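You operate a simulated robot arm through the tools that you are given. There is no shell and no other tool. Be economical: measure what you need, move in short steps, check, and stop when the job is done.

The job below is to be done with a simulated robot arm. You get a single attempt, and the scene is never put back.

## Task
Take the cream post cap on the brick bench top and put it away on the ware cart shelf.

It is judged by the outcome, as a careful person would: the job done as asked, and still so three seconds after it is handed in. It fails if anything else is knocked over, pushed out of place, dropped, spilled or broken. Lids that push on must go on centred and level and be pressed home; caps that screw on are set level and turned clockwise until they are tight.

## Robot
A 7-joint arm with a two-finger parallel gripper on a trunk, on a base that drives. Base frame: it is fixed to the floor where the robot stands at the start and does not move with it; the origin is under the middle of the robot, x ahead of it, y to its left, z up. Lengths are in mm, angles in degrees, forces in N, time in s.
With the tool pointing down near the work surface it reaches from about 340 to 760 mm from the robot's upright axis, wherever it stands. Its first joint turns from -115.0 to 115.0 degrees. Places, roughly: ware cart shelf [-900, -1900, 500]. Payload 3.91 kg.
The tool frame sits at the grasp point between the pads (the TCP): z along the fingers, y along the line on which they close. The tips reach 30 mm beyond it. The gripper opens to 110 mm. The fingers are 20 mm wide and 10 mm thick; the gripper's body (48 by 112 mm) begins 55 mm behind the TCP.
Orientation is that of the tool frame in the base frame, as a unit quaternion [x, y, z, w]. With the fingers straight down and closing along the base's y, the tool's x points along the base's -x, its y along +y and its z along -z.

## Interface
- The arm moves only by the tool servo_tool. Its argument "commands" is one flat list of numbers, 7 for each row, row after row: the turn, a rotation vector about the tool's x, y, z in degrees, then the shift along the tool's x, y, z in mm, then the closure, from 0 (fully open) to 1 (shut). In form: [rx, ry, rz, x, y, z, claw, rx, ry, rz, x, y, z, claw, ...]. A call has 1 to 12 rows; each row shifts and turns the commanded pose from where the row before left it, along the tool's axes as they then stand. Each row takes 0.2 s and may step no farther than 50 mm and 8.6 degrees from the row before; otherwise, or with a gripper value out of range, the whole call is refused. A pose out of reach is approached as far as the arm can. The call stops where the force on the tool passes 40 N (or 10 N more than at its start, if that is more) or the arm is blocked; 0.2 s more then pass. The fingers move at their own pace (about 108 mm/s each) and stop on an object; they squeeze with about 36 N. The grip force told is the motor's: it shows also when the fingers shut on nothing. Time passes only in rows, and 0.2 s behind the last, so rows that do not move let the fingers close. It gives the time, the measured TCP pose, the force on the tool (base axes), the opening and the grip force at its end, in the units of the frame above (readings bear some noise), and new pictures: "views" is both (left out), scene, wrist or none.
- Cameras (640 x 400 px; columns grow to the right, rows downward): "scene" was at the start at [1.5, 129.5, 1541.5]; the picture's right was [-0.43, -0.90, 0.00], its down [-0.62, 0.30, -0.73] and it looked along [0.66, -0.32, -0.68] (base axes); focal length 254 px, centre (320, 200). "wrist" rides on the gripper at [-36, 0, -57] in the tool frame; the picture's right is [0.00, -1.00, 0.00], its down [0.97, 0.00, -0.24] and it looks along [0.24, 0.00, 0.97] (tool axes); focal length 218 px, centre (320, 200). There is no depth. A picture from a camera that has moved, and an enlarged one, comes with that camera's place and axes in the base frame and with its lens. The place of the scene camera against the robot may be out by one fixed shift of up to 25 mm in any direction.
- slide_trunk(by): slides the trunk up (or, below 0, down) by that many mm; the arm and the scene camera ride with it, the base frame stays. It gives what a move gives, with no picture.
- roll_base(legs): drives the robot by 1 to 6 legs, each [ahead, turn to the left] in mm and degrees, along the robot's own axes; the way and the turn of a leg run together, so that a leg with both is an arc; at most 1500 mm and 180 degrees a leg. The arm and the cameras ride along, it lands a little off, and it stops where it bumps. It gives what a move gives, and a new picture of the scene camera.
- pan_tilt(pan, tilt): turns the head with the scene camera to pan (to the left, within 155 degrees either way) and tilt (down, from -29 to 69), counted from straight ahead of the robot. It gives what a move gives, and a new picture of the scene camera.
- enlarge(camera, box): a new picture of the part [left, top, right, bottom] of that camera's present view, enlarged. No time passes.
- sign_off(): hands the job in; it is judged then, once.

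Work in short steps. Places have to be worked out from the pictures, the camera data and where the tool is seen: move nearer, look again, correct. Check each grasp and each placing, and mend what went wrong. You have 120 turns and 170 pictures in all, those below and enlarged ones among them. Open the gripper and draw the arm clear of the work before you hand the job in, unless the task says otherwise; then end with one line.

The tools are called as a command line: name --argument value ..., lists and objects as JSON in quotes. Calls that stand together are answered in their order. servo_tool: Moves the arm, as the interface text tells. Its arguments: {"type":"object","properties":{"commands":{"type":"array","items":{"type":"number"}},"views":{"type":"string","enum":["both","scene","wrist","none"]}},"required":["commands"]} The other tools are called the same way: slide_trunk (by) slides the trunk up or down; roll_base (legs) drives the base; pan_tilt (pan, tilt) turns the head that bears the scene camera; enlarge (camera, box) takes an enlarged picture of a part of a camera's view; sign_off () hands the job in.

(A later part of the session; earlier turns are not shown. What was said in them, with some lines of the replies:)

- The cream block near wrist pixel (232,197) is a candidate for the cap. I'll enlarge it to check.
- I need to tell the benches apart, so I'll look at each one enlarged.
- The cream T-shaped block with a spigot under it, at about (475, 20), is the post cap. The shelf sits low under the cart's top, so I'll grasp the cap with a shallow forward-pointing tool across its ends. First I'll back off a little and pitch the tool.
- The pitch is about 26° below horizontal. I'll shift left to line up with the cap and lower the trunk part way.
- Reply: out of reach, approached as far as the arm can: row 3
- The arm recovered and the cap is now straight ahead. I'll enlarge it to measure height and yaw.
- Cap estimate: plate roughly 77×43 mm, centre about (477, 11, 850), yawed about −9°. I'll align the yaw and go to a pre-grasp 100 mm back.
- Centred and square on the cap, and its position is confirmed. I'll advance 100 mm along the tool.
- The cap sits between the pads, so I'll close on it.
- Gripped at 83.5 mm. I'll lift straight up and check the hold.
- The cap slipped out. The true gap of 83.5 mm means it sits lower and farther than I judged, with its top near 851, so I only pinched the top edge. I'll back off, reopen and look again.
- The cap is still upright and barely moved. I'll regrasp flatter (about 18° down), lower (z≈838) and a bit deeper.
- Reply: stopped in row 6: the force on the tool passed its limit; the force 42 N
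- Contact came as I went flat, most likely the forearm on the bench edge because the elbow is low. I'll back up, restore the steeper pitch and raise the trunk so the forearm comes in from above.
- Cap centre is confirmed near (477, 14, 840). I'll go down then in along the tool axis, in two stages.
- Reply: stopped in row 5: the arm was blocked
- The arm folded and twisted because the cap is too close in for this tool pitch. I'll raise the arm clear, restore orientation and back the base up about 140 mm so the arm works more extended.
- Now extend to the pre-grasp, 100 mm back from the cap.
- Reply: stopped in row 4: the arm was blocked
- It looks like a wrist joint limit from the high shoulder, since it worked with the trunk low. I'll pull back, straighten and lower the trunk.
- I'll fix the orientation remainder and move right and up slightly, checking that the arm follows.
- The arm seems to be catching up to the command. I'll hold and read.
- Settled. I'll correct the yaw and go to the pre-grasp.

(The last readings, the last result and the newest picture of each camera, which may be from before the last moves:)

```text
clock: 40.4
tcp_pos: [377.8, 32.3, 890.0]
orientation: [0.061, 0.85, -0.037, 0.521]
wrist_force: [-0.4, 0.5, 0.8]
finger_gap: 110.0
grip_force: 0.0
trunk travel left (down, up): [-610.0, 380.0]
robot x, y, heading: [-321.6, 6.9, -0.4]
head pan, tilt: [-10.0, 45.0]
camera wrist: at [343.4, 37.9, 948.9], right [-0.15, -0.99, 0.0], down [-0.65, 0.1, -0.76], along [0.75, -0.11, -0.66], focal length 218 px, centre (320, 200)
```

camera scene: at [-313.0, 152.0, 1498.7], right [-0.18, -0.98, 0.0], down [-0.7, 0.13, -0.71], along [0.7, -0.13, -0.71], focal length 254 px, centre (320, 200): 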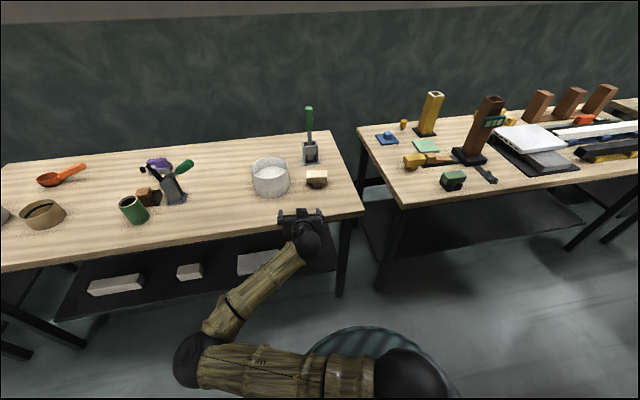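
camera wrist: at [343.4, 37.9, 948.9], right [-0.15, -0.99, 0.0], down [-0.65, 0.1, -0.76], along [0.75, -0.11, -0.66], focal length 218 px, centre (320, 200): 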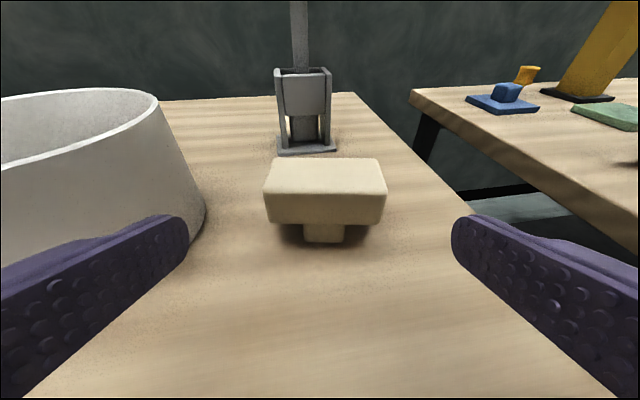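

Well aligned: the plate spans about z 824–854 with its centre at (480, 14). I'll advance 117 mm with a 2.6 mm right trim.

servo_tool --commands '[0, 0, 0, 0, -2.6, 23.4, 0, 0, 0, 0, 0, 0, 23.4, 0, 0, 0, 0, 0, 0, 23.4, 0, 0, 0, 0, 0, 0, 23.4, 0, 0, 0, 0, 0, 0, 23.4, 0, 0, 0, 0, 0, 0, 0, 0]' --views "both"

```text
clock: 41.8
tcp_pos: [483.2, 10.0, 838.5]
orientation: [0.063, 0.85, -0.038, 0.522]
wrist_force: [2.8, -0.6, 6.8]
finger_gap: 110.0
grip_force: 0.0
trunk travel left (down, up): [-610.0, 380.0]
robot x, y, heading: [-319.5, -0.1, -0.2]
head pan, tilt: [-10.0, 45.0]
camera scene: at [-313.5, 151.8, 1498.8], right [-0.18, -0.98, 0.0], down [-0.7, 0.13, -0.71], along [0.7, -0.13, -0.71], focal length 254 px, centre (320, 200)
camera wrist: at [447.9, 16.4, 895.9], right [-0.15, -0.99, 0.0], down [-0.65, 0.1, -0.76], along [0.75, -0.11, -0.65], focal length 218 px, centre (320, 200)
```

scene: 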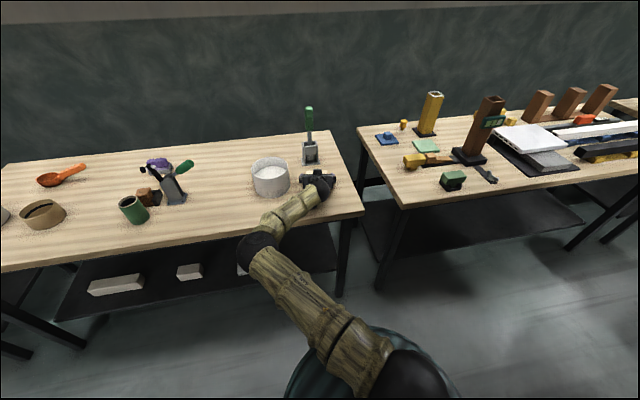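
wrist: 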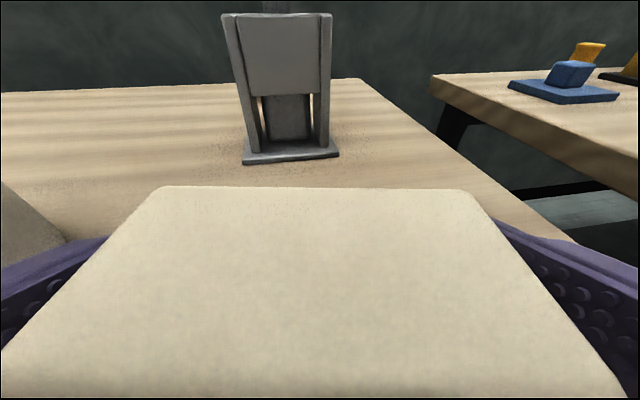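

The cap is well between the pads with only light contact force. Closing now.

servo_tool --commands '[0, 0, 0, 0, 0, 0, 1, 0, 0, 0, 0, 0, 0, 1, 0, 0, 0, 0, 0, 0, 1, 0, 0, 0, 0, 0, 0, 1]' --views "wrist"

```text
clock: 42.8
tcp_pos: [483.1, 11.7, 838.7]
orientation: [0.063, 0.849, -0.038, 0.522]
wrist_force: [6.8, -1.0, 11.8]
finger_gap: 83.6
grip_force: 35.8
trunk travel left (down, up): [-610.0, 380.0]
robot x, y, heading: [-320.1, 3.6, -0.1]
head pan, tilt: [-10.0, 45.0]
camera wrist: at [447.8, 16.6, 895.9], right [-0.15, -0.99, 0.0], down [-0.65, 0.1, -0.76], along [0.75, -0.11, -0.65], focal length 218 px, centre (320, 200)
```

wrist: 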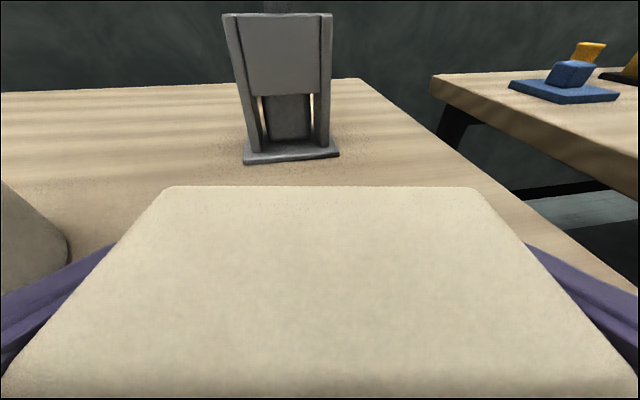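

Gripped at the mid-height of the plate. I'll lift slowly by 60 mm.

servo_tool --commands '[0, 0, 0, -9, 0, -4.5, 1, 0, 0, 0, -9, 0, -4.5, 1, 0, 0, 0, -9, 0, -4.5, 1, 0, 0, 0, -9, 0, -4.5, 1, 0, 0, 0, -9, 0, -4.5, 1, 0, 0, 0, -9, 0, -4.5, 1, 0, 0, 0, 0, 0, 0, 1]' --views "both"

```text
clock: 44.4
tcp_pos: [482.2, 11.6, 898.0]
orientation: [0.062, 0.851, -0.037, 0.521]
wrist_force: [-0.6, -0.7, -1.8]
finger_gap: 83.8
grip_force: 36.3
trunk travel left (down, up): [-610.0, 380.0]
robot x, y, heading: [-323.8, -0.9, -0.4]
head pan, tilt: [-10.0, 45.0]
camera scene: at [-312.6, 151.9, 1498.6], right [-0.18, -0.98, 0.0], down [-0.7, 0.13, -0.71], along [0.7, -0.13, -0.71], focal length 254 px, centre (320, 200)
camera wrist: at [447.5, 17.2, 955.8], right [-0.15, -0.99, 0.0], down [-0.65, 0.1, -0.76], along [0.75, -0.11, -0.66], focal length 218 px, centre (320, 200)
```

scene: 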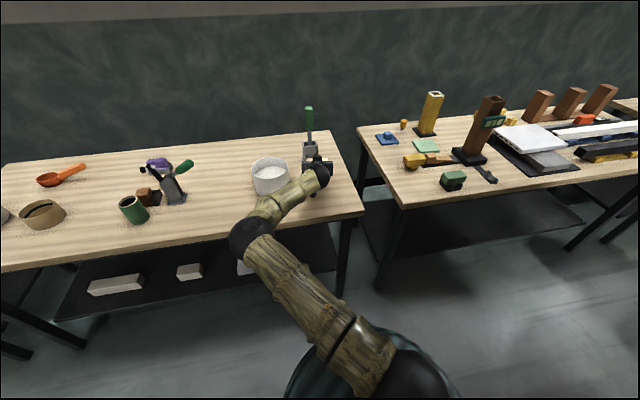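
wrist: 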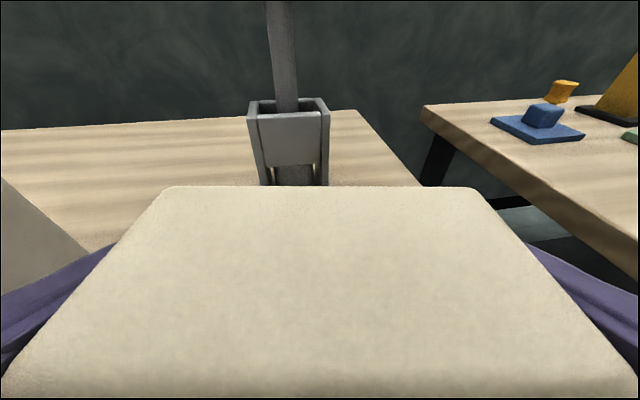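

Held firmly. I'll raise the trunk a little and back straight away from the bench.

slide_trunk --by 70

roll_base --legs '[[-480, 0]]'

roll_base --legs '[[0, -90]]'

pan_tilt --pan 0 --tilt 35

```text
clock: 45.4
tcp_pos: [481.9, 11.9, 967.2]
orientation: [0.062, 0.851, -0.038, 0.521]
wrist_force: [-0.5, 0.4, -2.5]
finger_gap: 83.7
grip_force: 36.0
trunk travel left (down, up): [-680.0, 310.0]
robot x, y, heading: [-321.5, 0.6, -0.2]
head pan, tilt: [-10.0, 45.0]
```

```text
clock: 48.3
tcp_pos: [-10.1, 19.4, 969.2]
orientation: [0.059, 0.851, -0.036, 0.521]
wrist_force: [-0.9, -0.3, -1.5]
finger_gap: 83.7
grip_force: 36.2
trunk travel left (down, up): [-680.0, 310.0]
robot x, y, heading: [-813.6, -0.6, 0.4]
head pan, tilt: [-10.0, 45.0]
camera scene: at [-806.1, 151.5, 1568.7], right [-0.17, -0.99, 0.0], down [-0.7, 0.12, -0.71], along [0.7, -0.12, -0.71], focal length 254 px, centre (320, 200)
```

scene: 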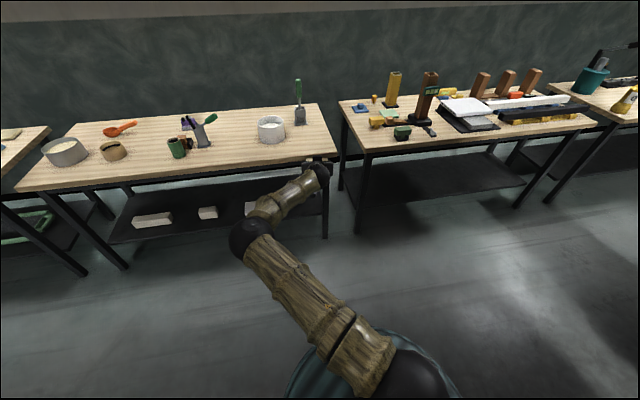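

```text
clock: 52.5
tcp_pos: [-794.3, -803.2, 968.0]
orientation: [0.642, 0.562, -0.392, 0.343]
wrist_force: [-0.2, 0.4, -2.1]
finger_gap: 83.8
grip_force: 36.2
trunk travel left (down, up): [-680.0, 310.0]
robot x, y, heading: [-817.0, 3.9, -89.6]
head pan, tilt: [-10.0, 45.0]
camera scene: at [-686.3, -7.5, 1568.7], right [-0.99, 0.17, 0.0], down [0.12, 0.7, -0.71], along [-0.12, -0.7, -0.71], focal length 254 px, centre (320, 200)
```

scene: 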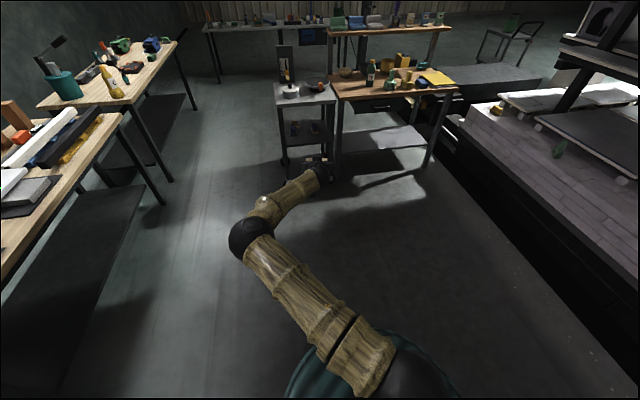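

```text
clock: 53.3
tcp_pos: [-793.6, -802.3, 966.4]
orientation: [0.643, 0.561, -0.393, 0.344]
wrist_force: [0.4, 0.5, -2.4]
finger_gap: 83.6
grip_force: 35.9
trunk travel left (down, up): [-680.0, 310.0]
robot x, y, heading: [-815.7, 2.2, -89.8]
head pan, tilt: [0.0, 35.0]
camera scene: at [-672.1, -15.4, 1583.4], right [-1.0, -0.01, 0.0], down [0.0, 0.57, -0.82], along [0.0, -0.82, -0.57], focal length 254 px, centre (320, 200)
```

scene: 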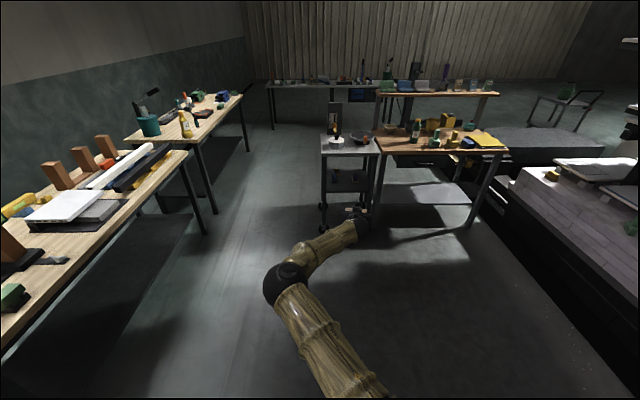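

I'll drive ahead toward the cart and then inspect the shelf.

roll_base --legs '[[550, 0]]'

enlarge --camera "scene" --box '[280, 100, 460, 290]'

servo_tool --commands '[0, 0, 0, 0, 0, 0, 1]' --views "wrist"

```text
clock: 56.5
tcp_pos: [-779.7, -1355.6, 966.4]
orientation: [0.639, 0.565, -0.391, 0.346]
wrist_force: [-0.8, -0.6, -2.6]
finger_gap: 83.7
grip_force: 36.1
trunk travel left (down, up): [-680.0, 310.0]
robot x, y, heading: [-804.3, -552.8, -89.2]
head pan, tilt: [0.0, 35.0]
camera scene: at [-665.5, -567.6, 1583.4], right [-1.0, -0.02, 0.0], down [-0.01, 0.57, -0.82], along [0.01, -0.82, -0.57], focal length 254 px, centre (320, 200)
```

scene: 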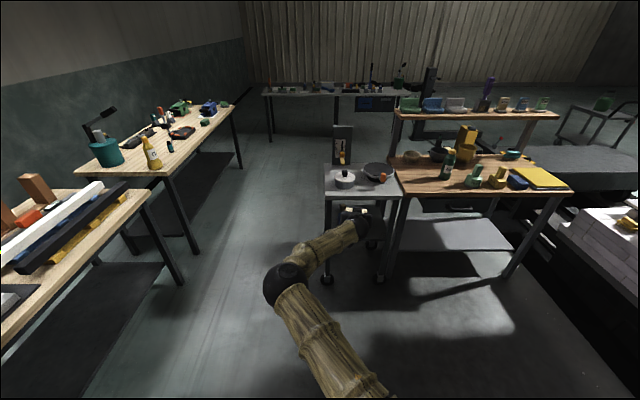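

```text
2.11 times, centred on (370, 195) of scene
camera zoom: at [-665.5, -567.6, 1583.4], right [-1.0, -0.02, 0.0], down [-0.01, 0.57, -0.82], along [0.01, -0.82, -0.57], focal length 535 px, centre (215, 210)
```

zoom: 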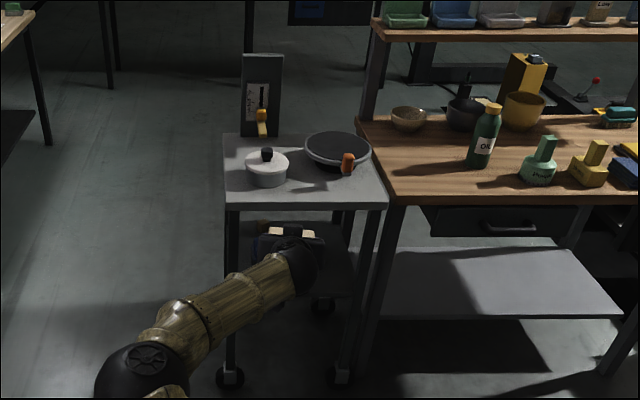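

```text
clock: 56.9
tcp_pos: [-778.8, -1355.5, 967.4]
orientation: [0.639, 0.564, -0.392, 0.346]
wrist_force: [0.2, -0.6, -2.3]
finger_gap: 83.9
grip_force: 35.8
trunk travel left (down, up): [-680.0, 310.0]
robot x, y, heading: [-805.5, -551.2, -89.2]
head pan, tilt: [0.0, 35.0]
camera wrist: at [-776.0, -1320.6, 1025.4], right [-0.99, 0.12, 0.0], down [0.08, 0.65, -0.75], along [-0.09, -0.75, -0.66], focal length 218 px, centre (320, 200)
```

wrist: 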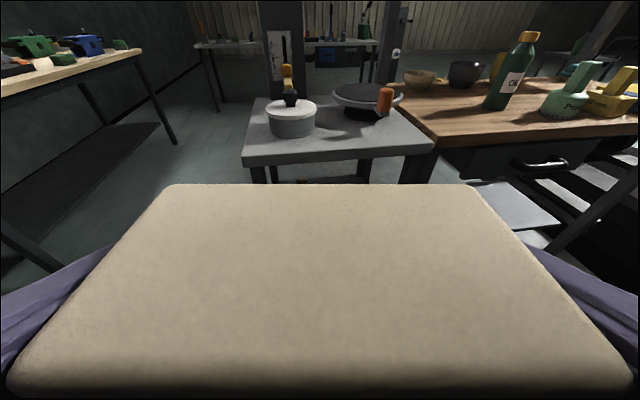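

I'll lower the trunk so the wrist camera looks under the cart top.

slide_trunk --by -330

servo_tool --commands '[0, 0, 0, 0, 0, 0, 1]' --views "both"

enlarge --camera "wrist" --box '[220, 40, 460, 200]'

enlarge --camera "scene" --box '[280, 50, 480, 200]'

```text
clock: 60.1
tcp_pos: [-780.0, -1355.7, 638.0]
orientation: [0.64, 0.565, -0.391, 0.346]
wrist_force: [0.1, -0.3, -2.0]
finger_gap: 83.9
grip_force: 36.4
trunk travel left (down, up): [-350.0, 640.0]
robot x, y, heading: [-802.9, -554.2, -88.8]
head pan, tilt: [0.0, 35.0]
```

```text
clock: 60.5
tcp_pos: [-779.6, -1355.1, 637.6]
orientation: [0.64, 0.564, -0.391, 0.346]
wrist_force: [0.0, -0.2, -3.0]
finger_gap: 84.1
grip_force: 36.4
trunk travel left (down, up): [-350.0, 640.0]
robot x, y, heading: [-808.1, -553.2, -89.2]
head pan, tilt: [0.0, 35.0]
camera scene: at [-665.6, -567.0, 1253.5], right [-1.0, -0.02, 0.0], down [-0.01, 0.57, -0.82], along [0.01, -0.82, -0.57], focal length 254 px, centre (320, 200)
camera wrist: at [-776.0, -1320.5, 695.6], right [-0.99, 0.12, 0.0], down [0.08, 0.65, -0.76], along [-0.09, -0.75, -0.66], focal length 218 px, centre (320, 200)
```

scene: 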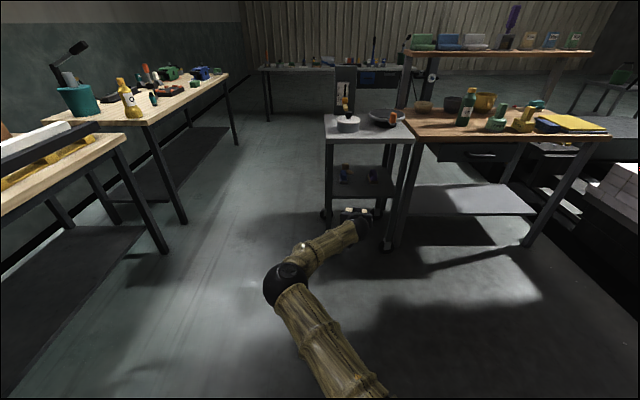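
wrist: 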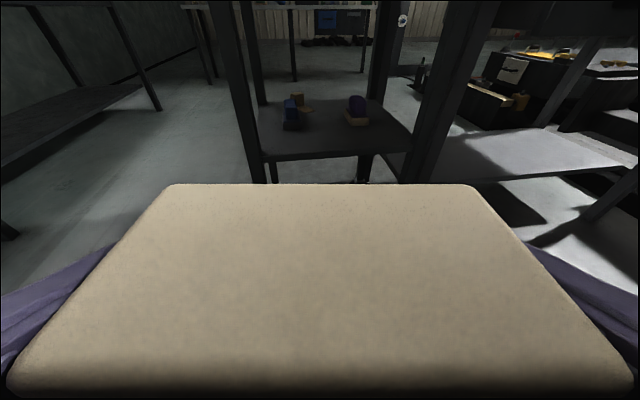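

```text
2.50 times, centred on (340, 120) of wrist
camera zoom: at [-776.0, -1320.5, 695.6], right [-0.99, 0.12, 0.0], down [0.08, 0.65, -0.76], along [-0.09, -0.75, -0.66], focal length 546 px, centre (270, 400)
```

zoom: 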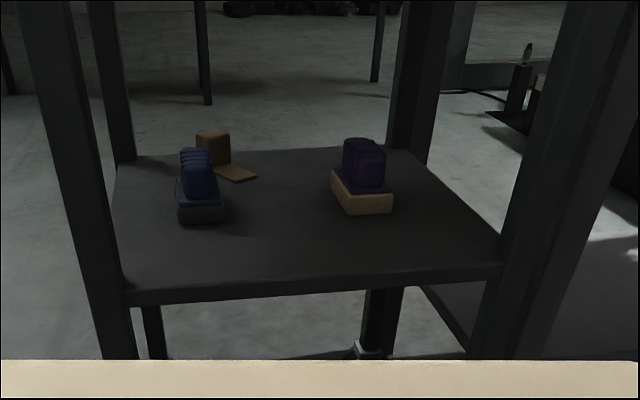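

```text
2.67 times, centred on (380, 125) of scene
camera zoom: at [-665.6, -567.0, 1253.5], right [-1.0, -0.02, 0.0], down [-0.01, 0.57, -0.82], along [0.01, -0.82, -0.57], focal length 678 px, centre (160, 400)
```

zoom: 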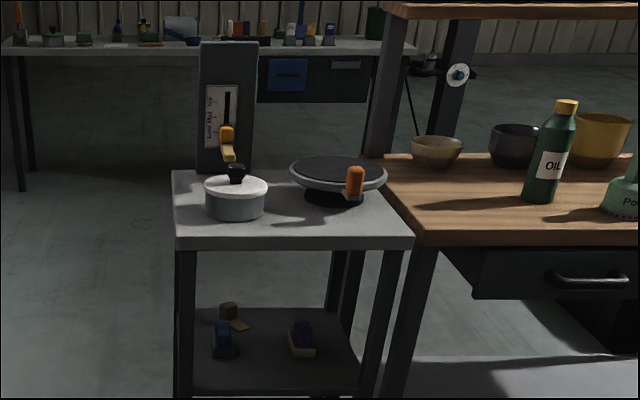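

The shelf has open space in front of two brushes and a box. Its exact height and distance are uncertain (z about 430–500), so I'll drop 120 mm and triangulate with the wrist camera.

slide_trunk --by -120

enlarge --camera "wrist" --box '[220, 40, 460, 200]'

```text
clock: 62.0
tcp_pos: [-779.2, -1355.6, 518.0]
orientation: [0.639, 0.564, -0.391, 0.346]
wrist_force: [-0.8, -0.6, -1.5]
finger_gap: 83.6
grip_force: 35.9
trunk travel left (down, up): [-230.0, 760.0]
robot x, y, heading: [-804.1, -552.8, -89.1]
head pan, tilt: [0.0, 35.0]
```

```text
2.50 times, centred on (340, 120) of wrist
camera zoom: at [-776.0, -1320.4, 575.7], right [-0.99, 0.12, 0.0], down [0.08, 0.65, -0.76], along [-0.09, -0.75, -0.66], focal length 546 px, centre (270, 400)
```

zoom: 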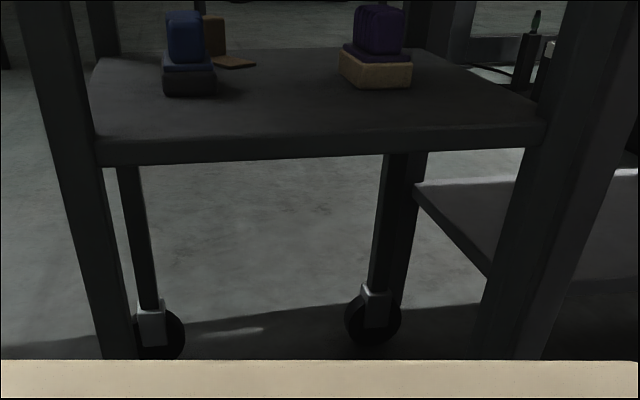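

Triangulated: shelf top z≈458, front edge y≈−1748, x from −1035 to −704, with the brushes starting at y≈−1882. I'll place the cap at about (−870, −1812). Raise a bit, shift right with the arm, and look.

slide_trunk --by 40

servo_tool --commands '[0, 0, 0, 0, -25, 0, 1, 0, 0, 0, 0, -25, 0, 1, 0, 0, 0, 0, -25, 0, 1, 0, 0, 0, 0, -25, 0, 1, 0, 0, 0, 0, 0, 0, 1]' --views "wrist"

pan_tilt --pan -12 --tilt 30

```text
clock: 62.8
tcp_pos: [-779.7, -1355.4, 557.3]
orientation: [0.639, 0.565, -0.391, 0.347]
wrist_force: [0.5, -0.2, -2.5]
finger_gap: 84.0
grip_force: 35.8
trunk travel left (down, up): [-270.0, 720.0]
robot x, y, heading: [-807.9, -551.3, -89.1]
head pan, tilt: [0.0, 35.0]
```

```text
clock: 64.0
tcp_pos: [-879.8, -1346.2, 559.1]
orientation: [0.64, 0.565, -0.391, 0.345]
wrist_force: [-0.8, -0.7, -1.9]
finger_gap: 83.7
grip_force: 36.3
trunk travel left (down, up): [-270.0, 720.0]
robot x, y, heading: [-807.8, -551.8, -89.0]
head pan, tilt: [0.0, 35.0]
camera wrist: at [-876.6, -1310.6, 617.1], right [-0.99, 0.12, 0.0], down [0.08, 0.65, -0.76], along [-0.09, -0.75, -0.66], focal length 218 px, centre (320, 200)
```

wrist: 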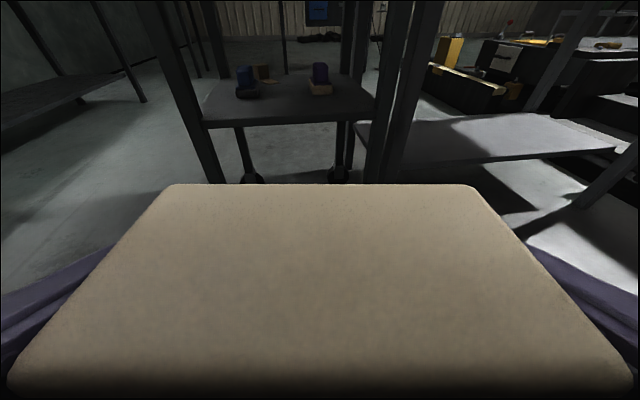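

```text
clock: 64.8
tcp_pos: [-881.1, -1346.1, 560.0]
orientation: [0.64, 0.564, -0.392, 0.346]
wrist_force: [-0.1, -0.6, -1.9]
finger_gap: 83.9
grip_force: 36.1
trunk travel left (down, up): [-270.0, 720.0]
robot x, y, heading: [-801.4, -554.4, -89.2]
head pan, tilt: [-12.0, 30.0]
camera scene: at [-684.4, -567.7, 1181.2], right [-0.98, 0.19, 0.0], down [0.1, 0.49, -0.87], along [-0.17, -0.85, -0.5], focal length 254 px, centre (320, 200)
```

scene: 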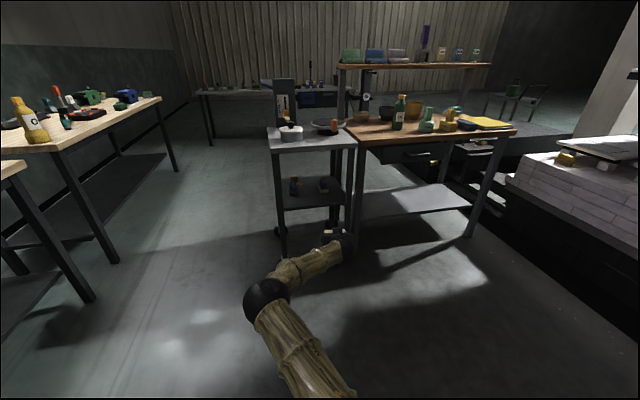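

The measurements agree. I'll drive ahead 300 mm and recheck before entering.

roll_base --legs '[[300, 0]]'

servo_tool --commands '[0, 0, 0, 0, 0, 0, 1]' --views "wrist"

```text
clock: 66.8
tcp_pos: [-878.7, -1647.1, 559.3]
orientation: [0.641, 0.564, -0.391, 0.345]
wrist_force: [-1.2, 0.2, -1.3]
finger_gap: 83.7
grip_force: 35.8
trunk travel left (down, up): [-270.0, 720.0]
robot x, y, heading: [-802.8, -855.6, -89.3]
head pan, tilt: [-12.0, 30.0]
camera scene: at [-680.2, -871.1, 1181.3], right [-0.98, 0.2, 0.0], down [0.1, 0.49, -0.87], along [-0.17, -0.85, -0.5], focal length 254 px, centre (320, 200)
```

scene: 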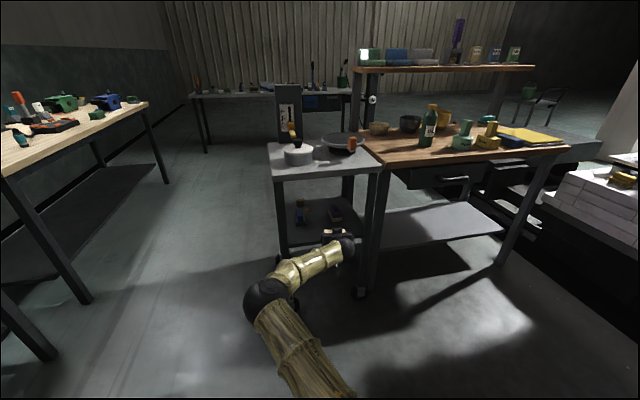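

```text
clock: 67.2
tcp_pos: [-880.1, -1647.6, 558.9]
orientation: [0.641, 0.563, -0.392, 0.345]
wrist_force: [-0.3, -1.0, -1.6]
finger_gap: 83.7
grip_force: 35.6
trunk travel left (down, up): [-270.0, 720.0]
robot x, y, heading: [-803.0, -852.2, -89.3]
head pan, tilt: [-12.0, 30.0]
camera wrist: at [-875.7, -1613.1, 616.7], right [-0.99, 0.13, 0.0], down [0.08, 0.65, -0.75], along [-0.1, -0.75, -0.66], focal length 218 px, centre (320, 200)
```

wrist: 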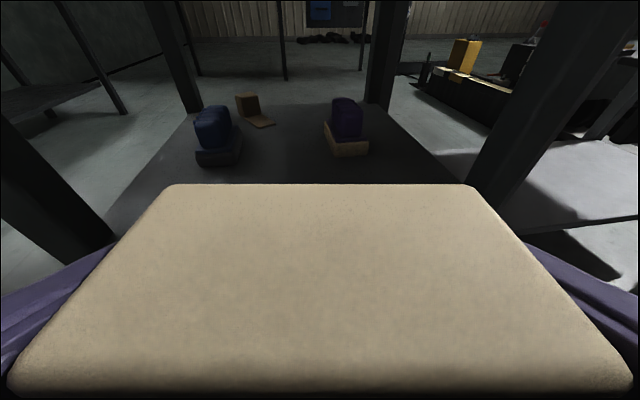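

The brush positions check out. I'll go ahead 163 mm so the cap hangs over the front strip of the shelf.

roll_base --legs '[[163, 0]]'

servo_tool --commands '[0, 0, 0, 0, 0, 0, 1]' --views "wrist"

enlarge --camera "scene" --box '[240, 120, 420, 320]'

```text
clock: 68.7
tcp_pos: [-877.3, -1810.3, 560.4]
orientation: [0.641, 0.564, -0.391, 0.345]
wrist_force: [-0.5, 1.0, -1.9]
finger_gap: 83.6
grip_force: 36.1
trunk travel left (down, up): [-270.0, 720.0]
robot x, y, heading: [-799.3, -1020.3, -89.2]
head pan, tilt: [-12.0, 30.0]
camera scene: at [-678.3, -1033.7, 1181.3], right [-0.98, 0.2, 0.0], down [0.1, 0.49, -0.87], along [-0.17, -0.85, -0.5], focal length 254 px, centre (320, 200)
```

scene: 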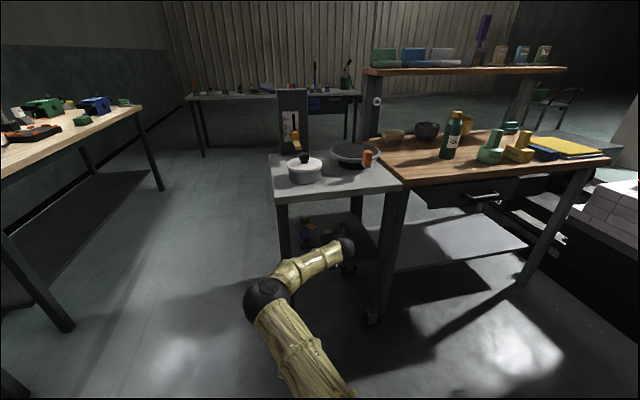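

```text
clock: 69.1
tcp_pos: [-878.0, -1810.3, 560.1]
orientation: [0.64, 0.564, -0.392, 0.345]
wrist_force: [0.4, 0.3, -3.2]
finger_gap: 83.8
grip_force: 35.9
trunk travel left (down, up): [-270.0, 720.0]
robot x, y, heading: [-802.5, -1019.0, -89.3]
head pan, tilt: [-12.0, 30.0]
camera wrist: at [-873.8, -1775.7, 616.7], right [-0.99, 0.13, 0.0], down [0.08, 0.65, -0.75], along [-0.1, -0.75, -0.66], focal length 218 px, centre (320, 200)
```

wrist: 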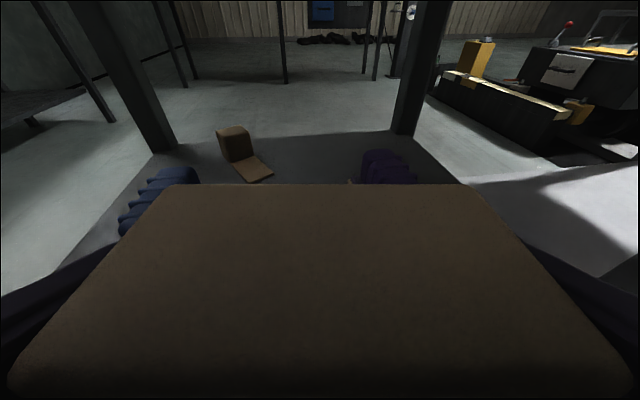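

```text
2.00 times, centred on (330, 220) of scene
camera zoom: at [-678.2, -1033.8, 1181.3], right [-0.98, 0.2, 0.0], down [0.1, 0.49, -0.87], along [-0.17, -0.85, -0.5], focal length 509 px, centre (300, 160)
```

zoom: 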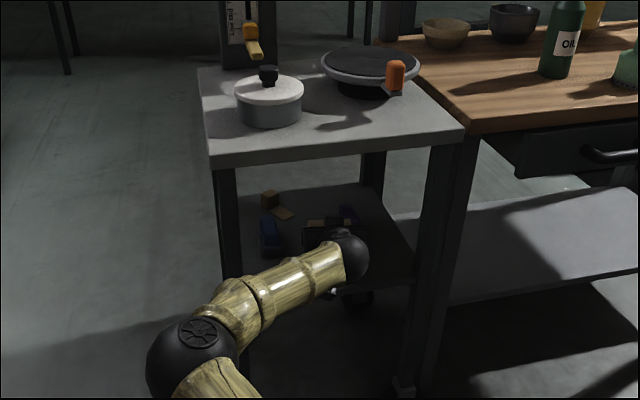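

The cap hangs clear over the strip. I'll lower 45 mm straight down and read the force.

servo_tool --commands '[0, 0, 0, 10, 0, 5.1, 1, 0, 0, 0, 10, 0, 5.1, 1, 0, 0, 0, 10, 0, 5.1, 1, 0, 0, 0, 8.9, 0, 4.5, 1, 0, 0, 0, 0, 0, 0, 1]' --views "none"

servo_tool --commands '[0, 0, 0, 3.6, 0, 1.8, 1, 0, 0, 0, 3.6, 0, 1.8, 1, 0, 0, 0, 0, 0, 0, 1]' --views "wrist"

```text
clock: 70.3
tcp_pos: [-879.7, -1808.9, 515.1]
orientation: [0.641, 0.563, -0.392, 0.345]
wrist_force: [-0.4, -0.9, -1.9]
finger_gap: 83.8
grip_force: 35.6
trunk travel left (down, up): [-270.0, 720.0]
robot x, y, heading: [-801.3, -1018.1, -89.2]
head pan, tilt: [-12.0, 30.0]
```

```text
clock: 71.1
tcp_pos: [-877.8, -1810.6, 507.7]
orientation: [0.641, 0.563, -0.392, 0.345]
wrist_force: [0.5, 0.2, -2.1]
finger_gap: 83.8
grip_force: 35.8
trunk travel left (down, up): [-270.0, 720.0]
robot x, y, heading: [-798.3, -1017.9, -89.3]
head pan, tilt: [-12.0, 30.0]
camera wrist: at [-874.0, -1775.1, 565.1], right [-0.99, 0.13, 0.0], down [0.08, 0.65, -0.76], along [-0.1, -0.75, -0.66], focal length 218 px, centre (320, 200)
```

wrist: 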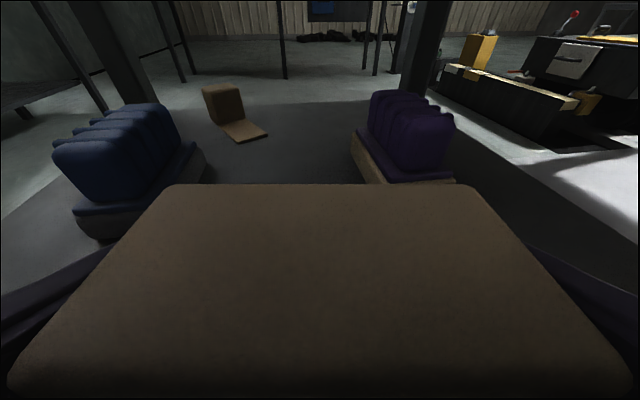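

The brushes stay about 40 mm beyond the fingertips. Continuing down in small steps.

servo_tool --commands '[0, 0, 0, 2.2, 0, 1.1, 1, 0, 0, 0, 2.2, 0, 1.1, 1, 0, 0, 0, 0, 0, 0, 1]' --views "none"

servo_tool --commands '[0, 0, 0, 1.8, 0, 0.9, 1, 0, 0, 0, 0, 0, 0, 1]' --views "none"

servo_tool --commands '[0, 0, 0, 1.8, 0, 0.9, 1, 0, 0, 0, 0, 0, 0, 1]' --views "none"

servo_tool --commands '[0, 0, 0, 1.8, 0, 0.9, 1, 0, 0, 0, 0, 0, 0, 1]' --views "none"

```text
clock: 71.9
tcp_pos: [-878.1, -1809.1, 502.6]
orientation: [0.641, 0.564, -0.391, 0.345]
wrist_force: [-0.3, 0.2, -2.1]
finger_gap: 83.7
grip_force: 35.8
trunk travel left (down, up): [-270.0, 720.0]
robot x, y, heading: [-802.9, -1016.9, -89.2]
head pan, tilt: [-12.0, 30.0]
```

```text
clock: 72.5
tcp_pos: [-877.4, -1809.9, 501.3]
orientation: [0.641, 0.563, -0.392, 0.345]
wrist_force: [0.0, 0.3, -1.9]
finger_gap: 83.5
grip_force: 36.0
trunk travel left (down, up): [-270.0, 720.0]
robot x, y, heading: [-798.8, -1018.6, -89.3]
head pan, tilt: [-12.0, 30.0]
```

```text
clock: 73.1
tcp_pos: [-876.2, -1810.4, 499.2]
orientation: [0.641, 0.562, -0.393, 0.345]
wrist_force: [-0.3, -0.7, -2.5]
finger_gap: 83.9
grip_force: 36.6
trunk travel left (down, up): [-270.0, 720.0]
robot x, y, heading: [-797.6, -1016.1, -89.5]
head pan, tilt: [-12.0, 30.0]
```

```text
clock: 73.7
tcp_pos: [-876.6, -1809.9, 498.1]
orientation: [0.64, 0.563, -0.392, 0.346]
wrist_force: [-0.5, -0.1, 4.1]
finger_gap: 83.9
grip_force: 35.9
trunk travel left (down, up): [-270.0, 720.0]
robot x, y, heading: [-797.5, -1018.3, -89.2]
head pan, tilt: [-12.0, 30.0]
```

Contact at z≈498 (the force flipped to +4 N), as predicted. I'll open the gripper.

servo_tool --commands '[0, 0, 0, 0, 0, 0, 0.12, 0, 0, 0, 0, 0, 0, 0.05, 0, 0, 0, 0, 0, 0, 0, 0, 0, 0, 0, 0, 0, 0]' --views "wrist"

```text
clock: 74.7
tcp_pos: [-877.9, -1810.4, 496.3]
orientation: [0.641, 0.563, -0.391, 0.345]
wrist_force: [0.3, 0.3, 0.4]
finger_gap: 110.0
grip_force: 0.1
trunk travel left (down, up): [-270.0, 720.0]
robot x, y, heading: [-795.7, -1018.0, -89.4]
head pan, tilt: [-12.0, 30.0]
camera wrist: at [-873.7, -1775.7, 554.7], right [-0.99, 0.13, 0.0], down [0.08, 0.65, -0.76], along [-0.1, -0.75, -0.66], focal length 218 px, centre (320, 200)
```

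wrist: 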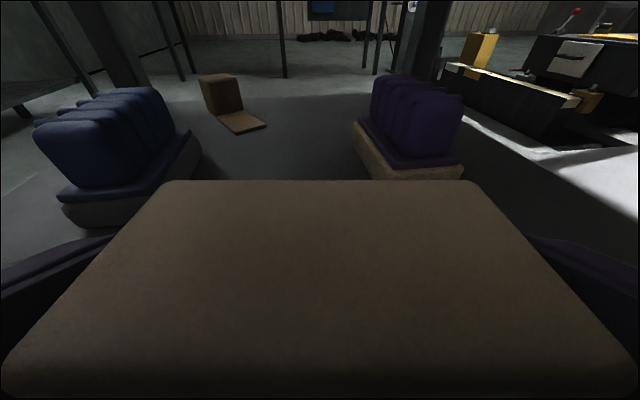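

Released and the cap is standing. I'll withdraw along the tool axis and look.

servo_tool --commands '[0, 0, 0, 0, 0, -12, 0, 0, 0, 0, 0, 0, -20, 0, 0, 0, 0, 0, 0, -25, 0, 0, 0, 0, 0, 0, -25, 0, 0, 0, 0, 0, 0, -25, 0, 0, 0, 0, 0, 0, 0, 0]' --views "wrist"

roll_base --legs '[[-300, 0]]'

enlarge --camera "wrist" --box '[180, 20, 500, 240]'

```text
clock: 76.1
tcp_pos: [-866.5, -1715.2, 546.1]
orientation: [0.641, 0.563, -0.391, 0.345]
wrist_force: [-0.1, -0.3, -0.3]
finger_gap: 110.0
grip_force: 0.0
trunk travel left (down, up): [-270.0, 720.0]
robot x, y, heading: [-797.5, -1017.7, -89.4]
head pan, tilt: [-12.0, 30.0]
camera wrist: at [-862.3, -1680.8, 602.8], right [-0.99, 0.13, 0.0], down [0.08, 0.65, -0.76], along [-0.1, -0.75, -0.66], focal length 218 px, centre (320, 200)
```

wrist: 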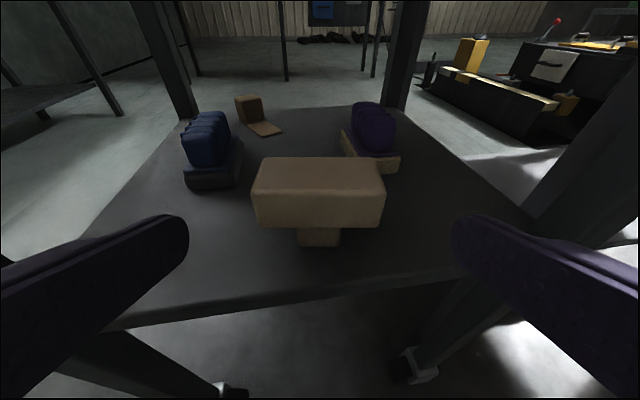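

```text
clock: 78.1
tcp_pos: [-867.9, -1420.3, 544.6]
orientation: [0.639, 0.564, -0.391, 0.346]
wrist_force: [-0.1, -0.3, 0.6]
finger_gap: 110.1
grip_force: 0.1
trunk travel left (down, up): [-270.0, 720.0]
robot x, y, heading: [-804.1, -722.8, -89.2]
head pan, tilt: [-12.0, 30.0]
camera scene: at [-682.2, -739.0, 1181.3], right [-0.98, 0.19, 0.0], down [0.1, 0.49, -0.87], along [-0.17, -0.85, -0.5], focal length 254 px, centre (320, 200)
```

scene: 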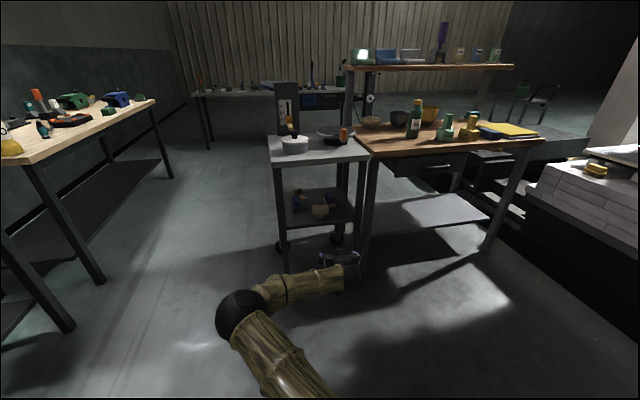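

```text
1.82 times, centred on (340, 130) of wrist
camera zoom: at [-864.0, -1387.1, 602.7], right [-0.99, 0.12, 0.0], down [0.08, 0.65, -0.76], along [-0.09, -0.75, -0.66], focal length 397 px, centre (284, 327)
```

zoom: 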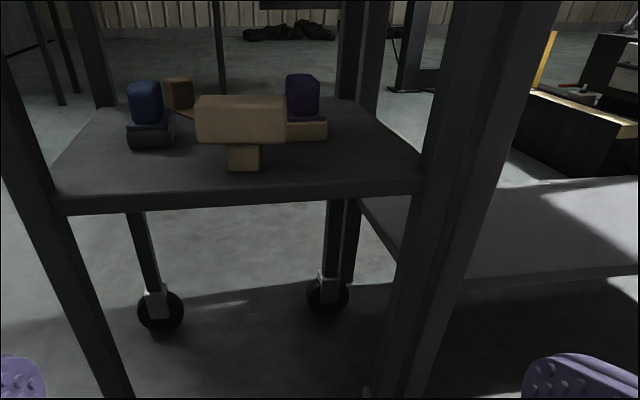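

The cap stands level on the ware cart shelf, clear of the brushes. The gripper is open and the arm is away from the cart, so I'm handing in.

sign_off

```text
The job is handed in.
```

The cream post cap is on the ware cart shelf, standing upright and level, and nothing was seen knocked or moved along the way.
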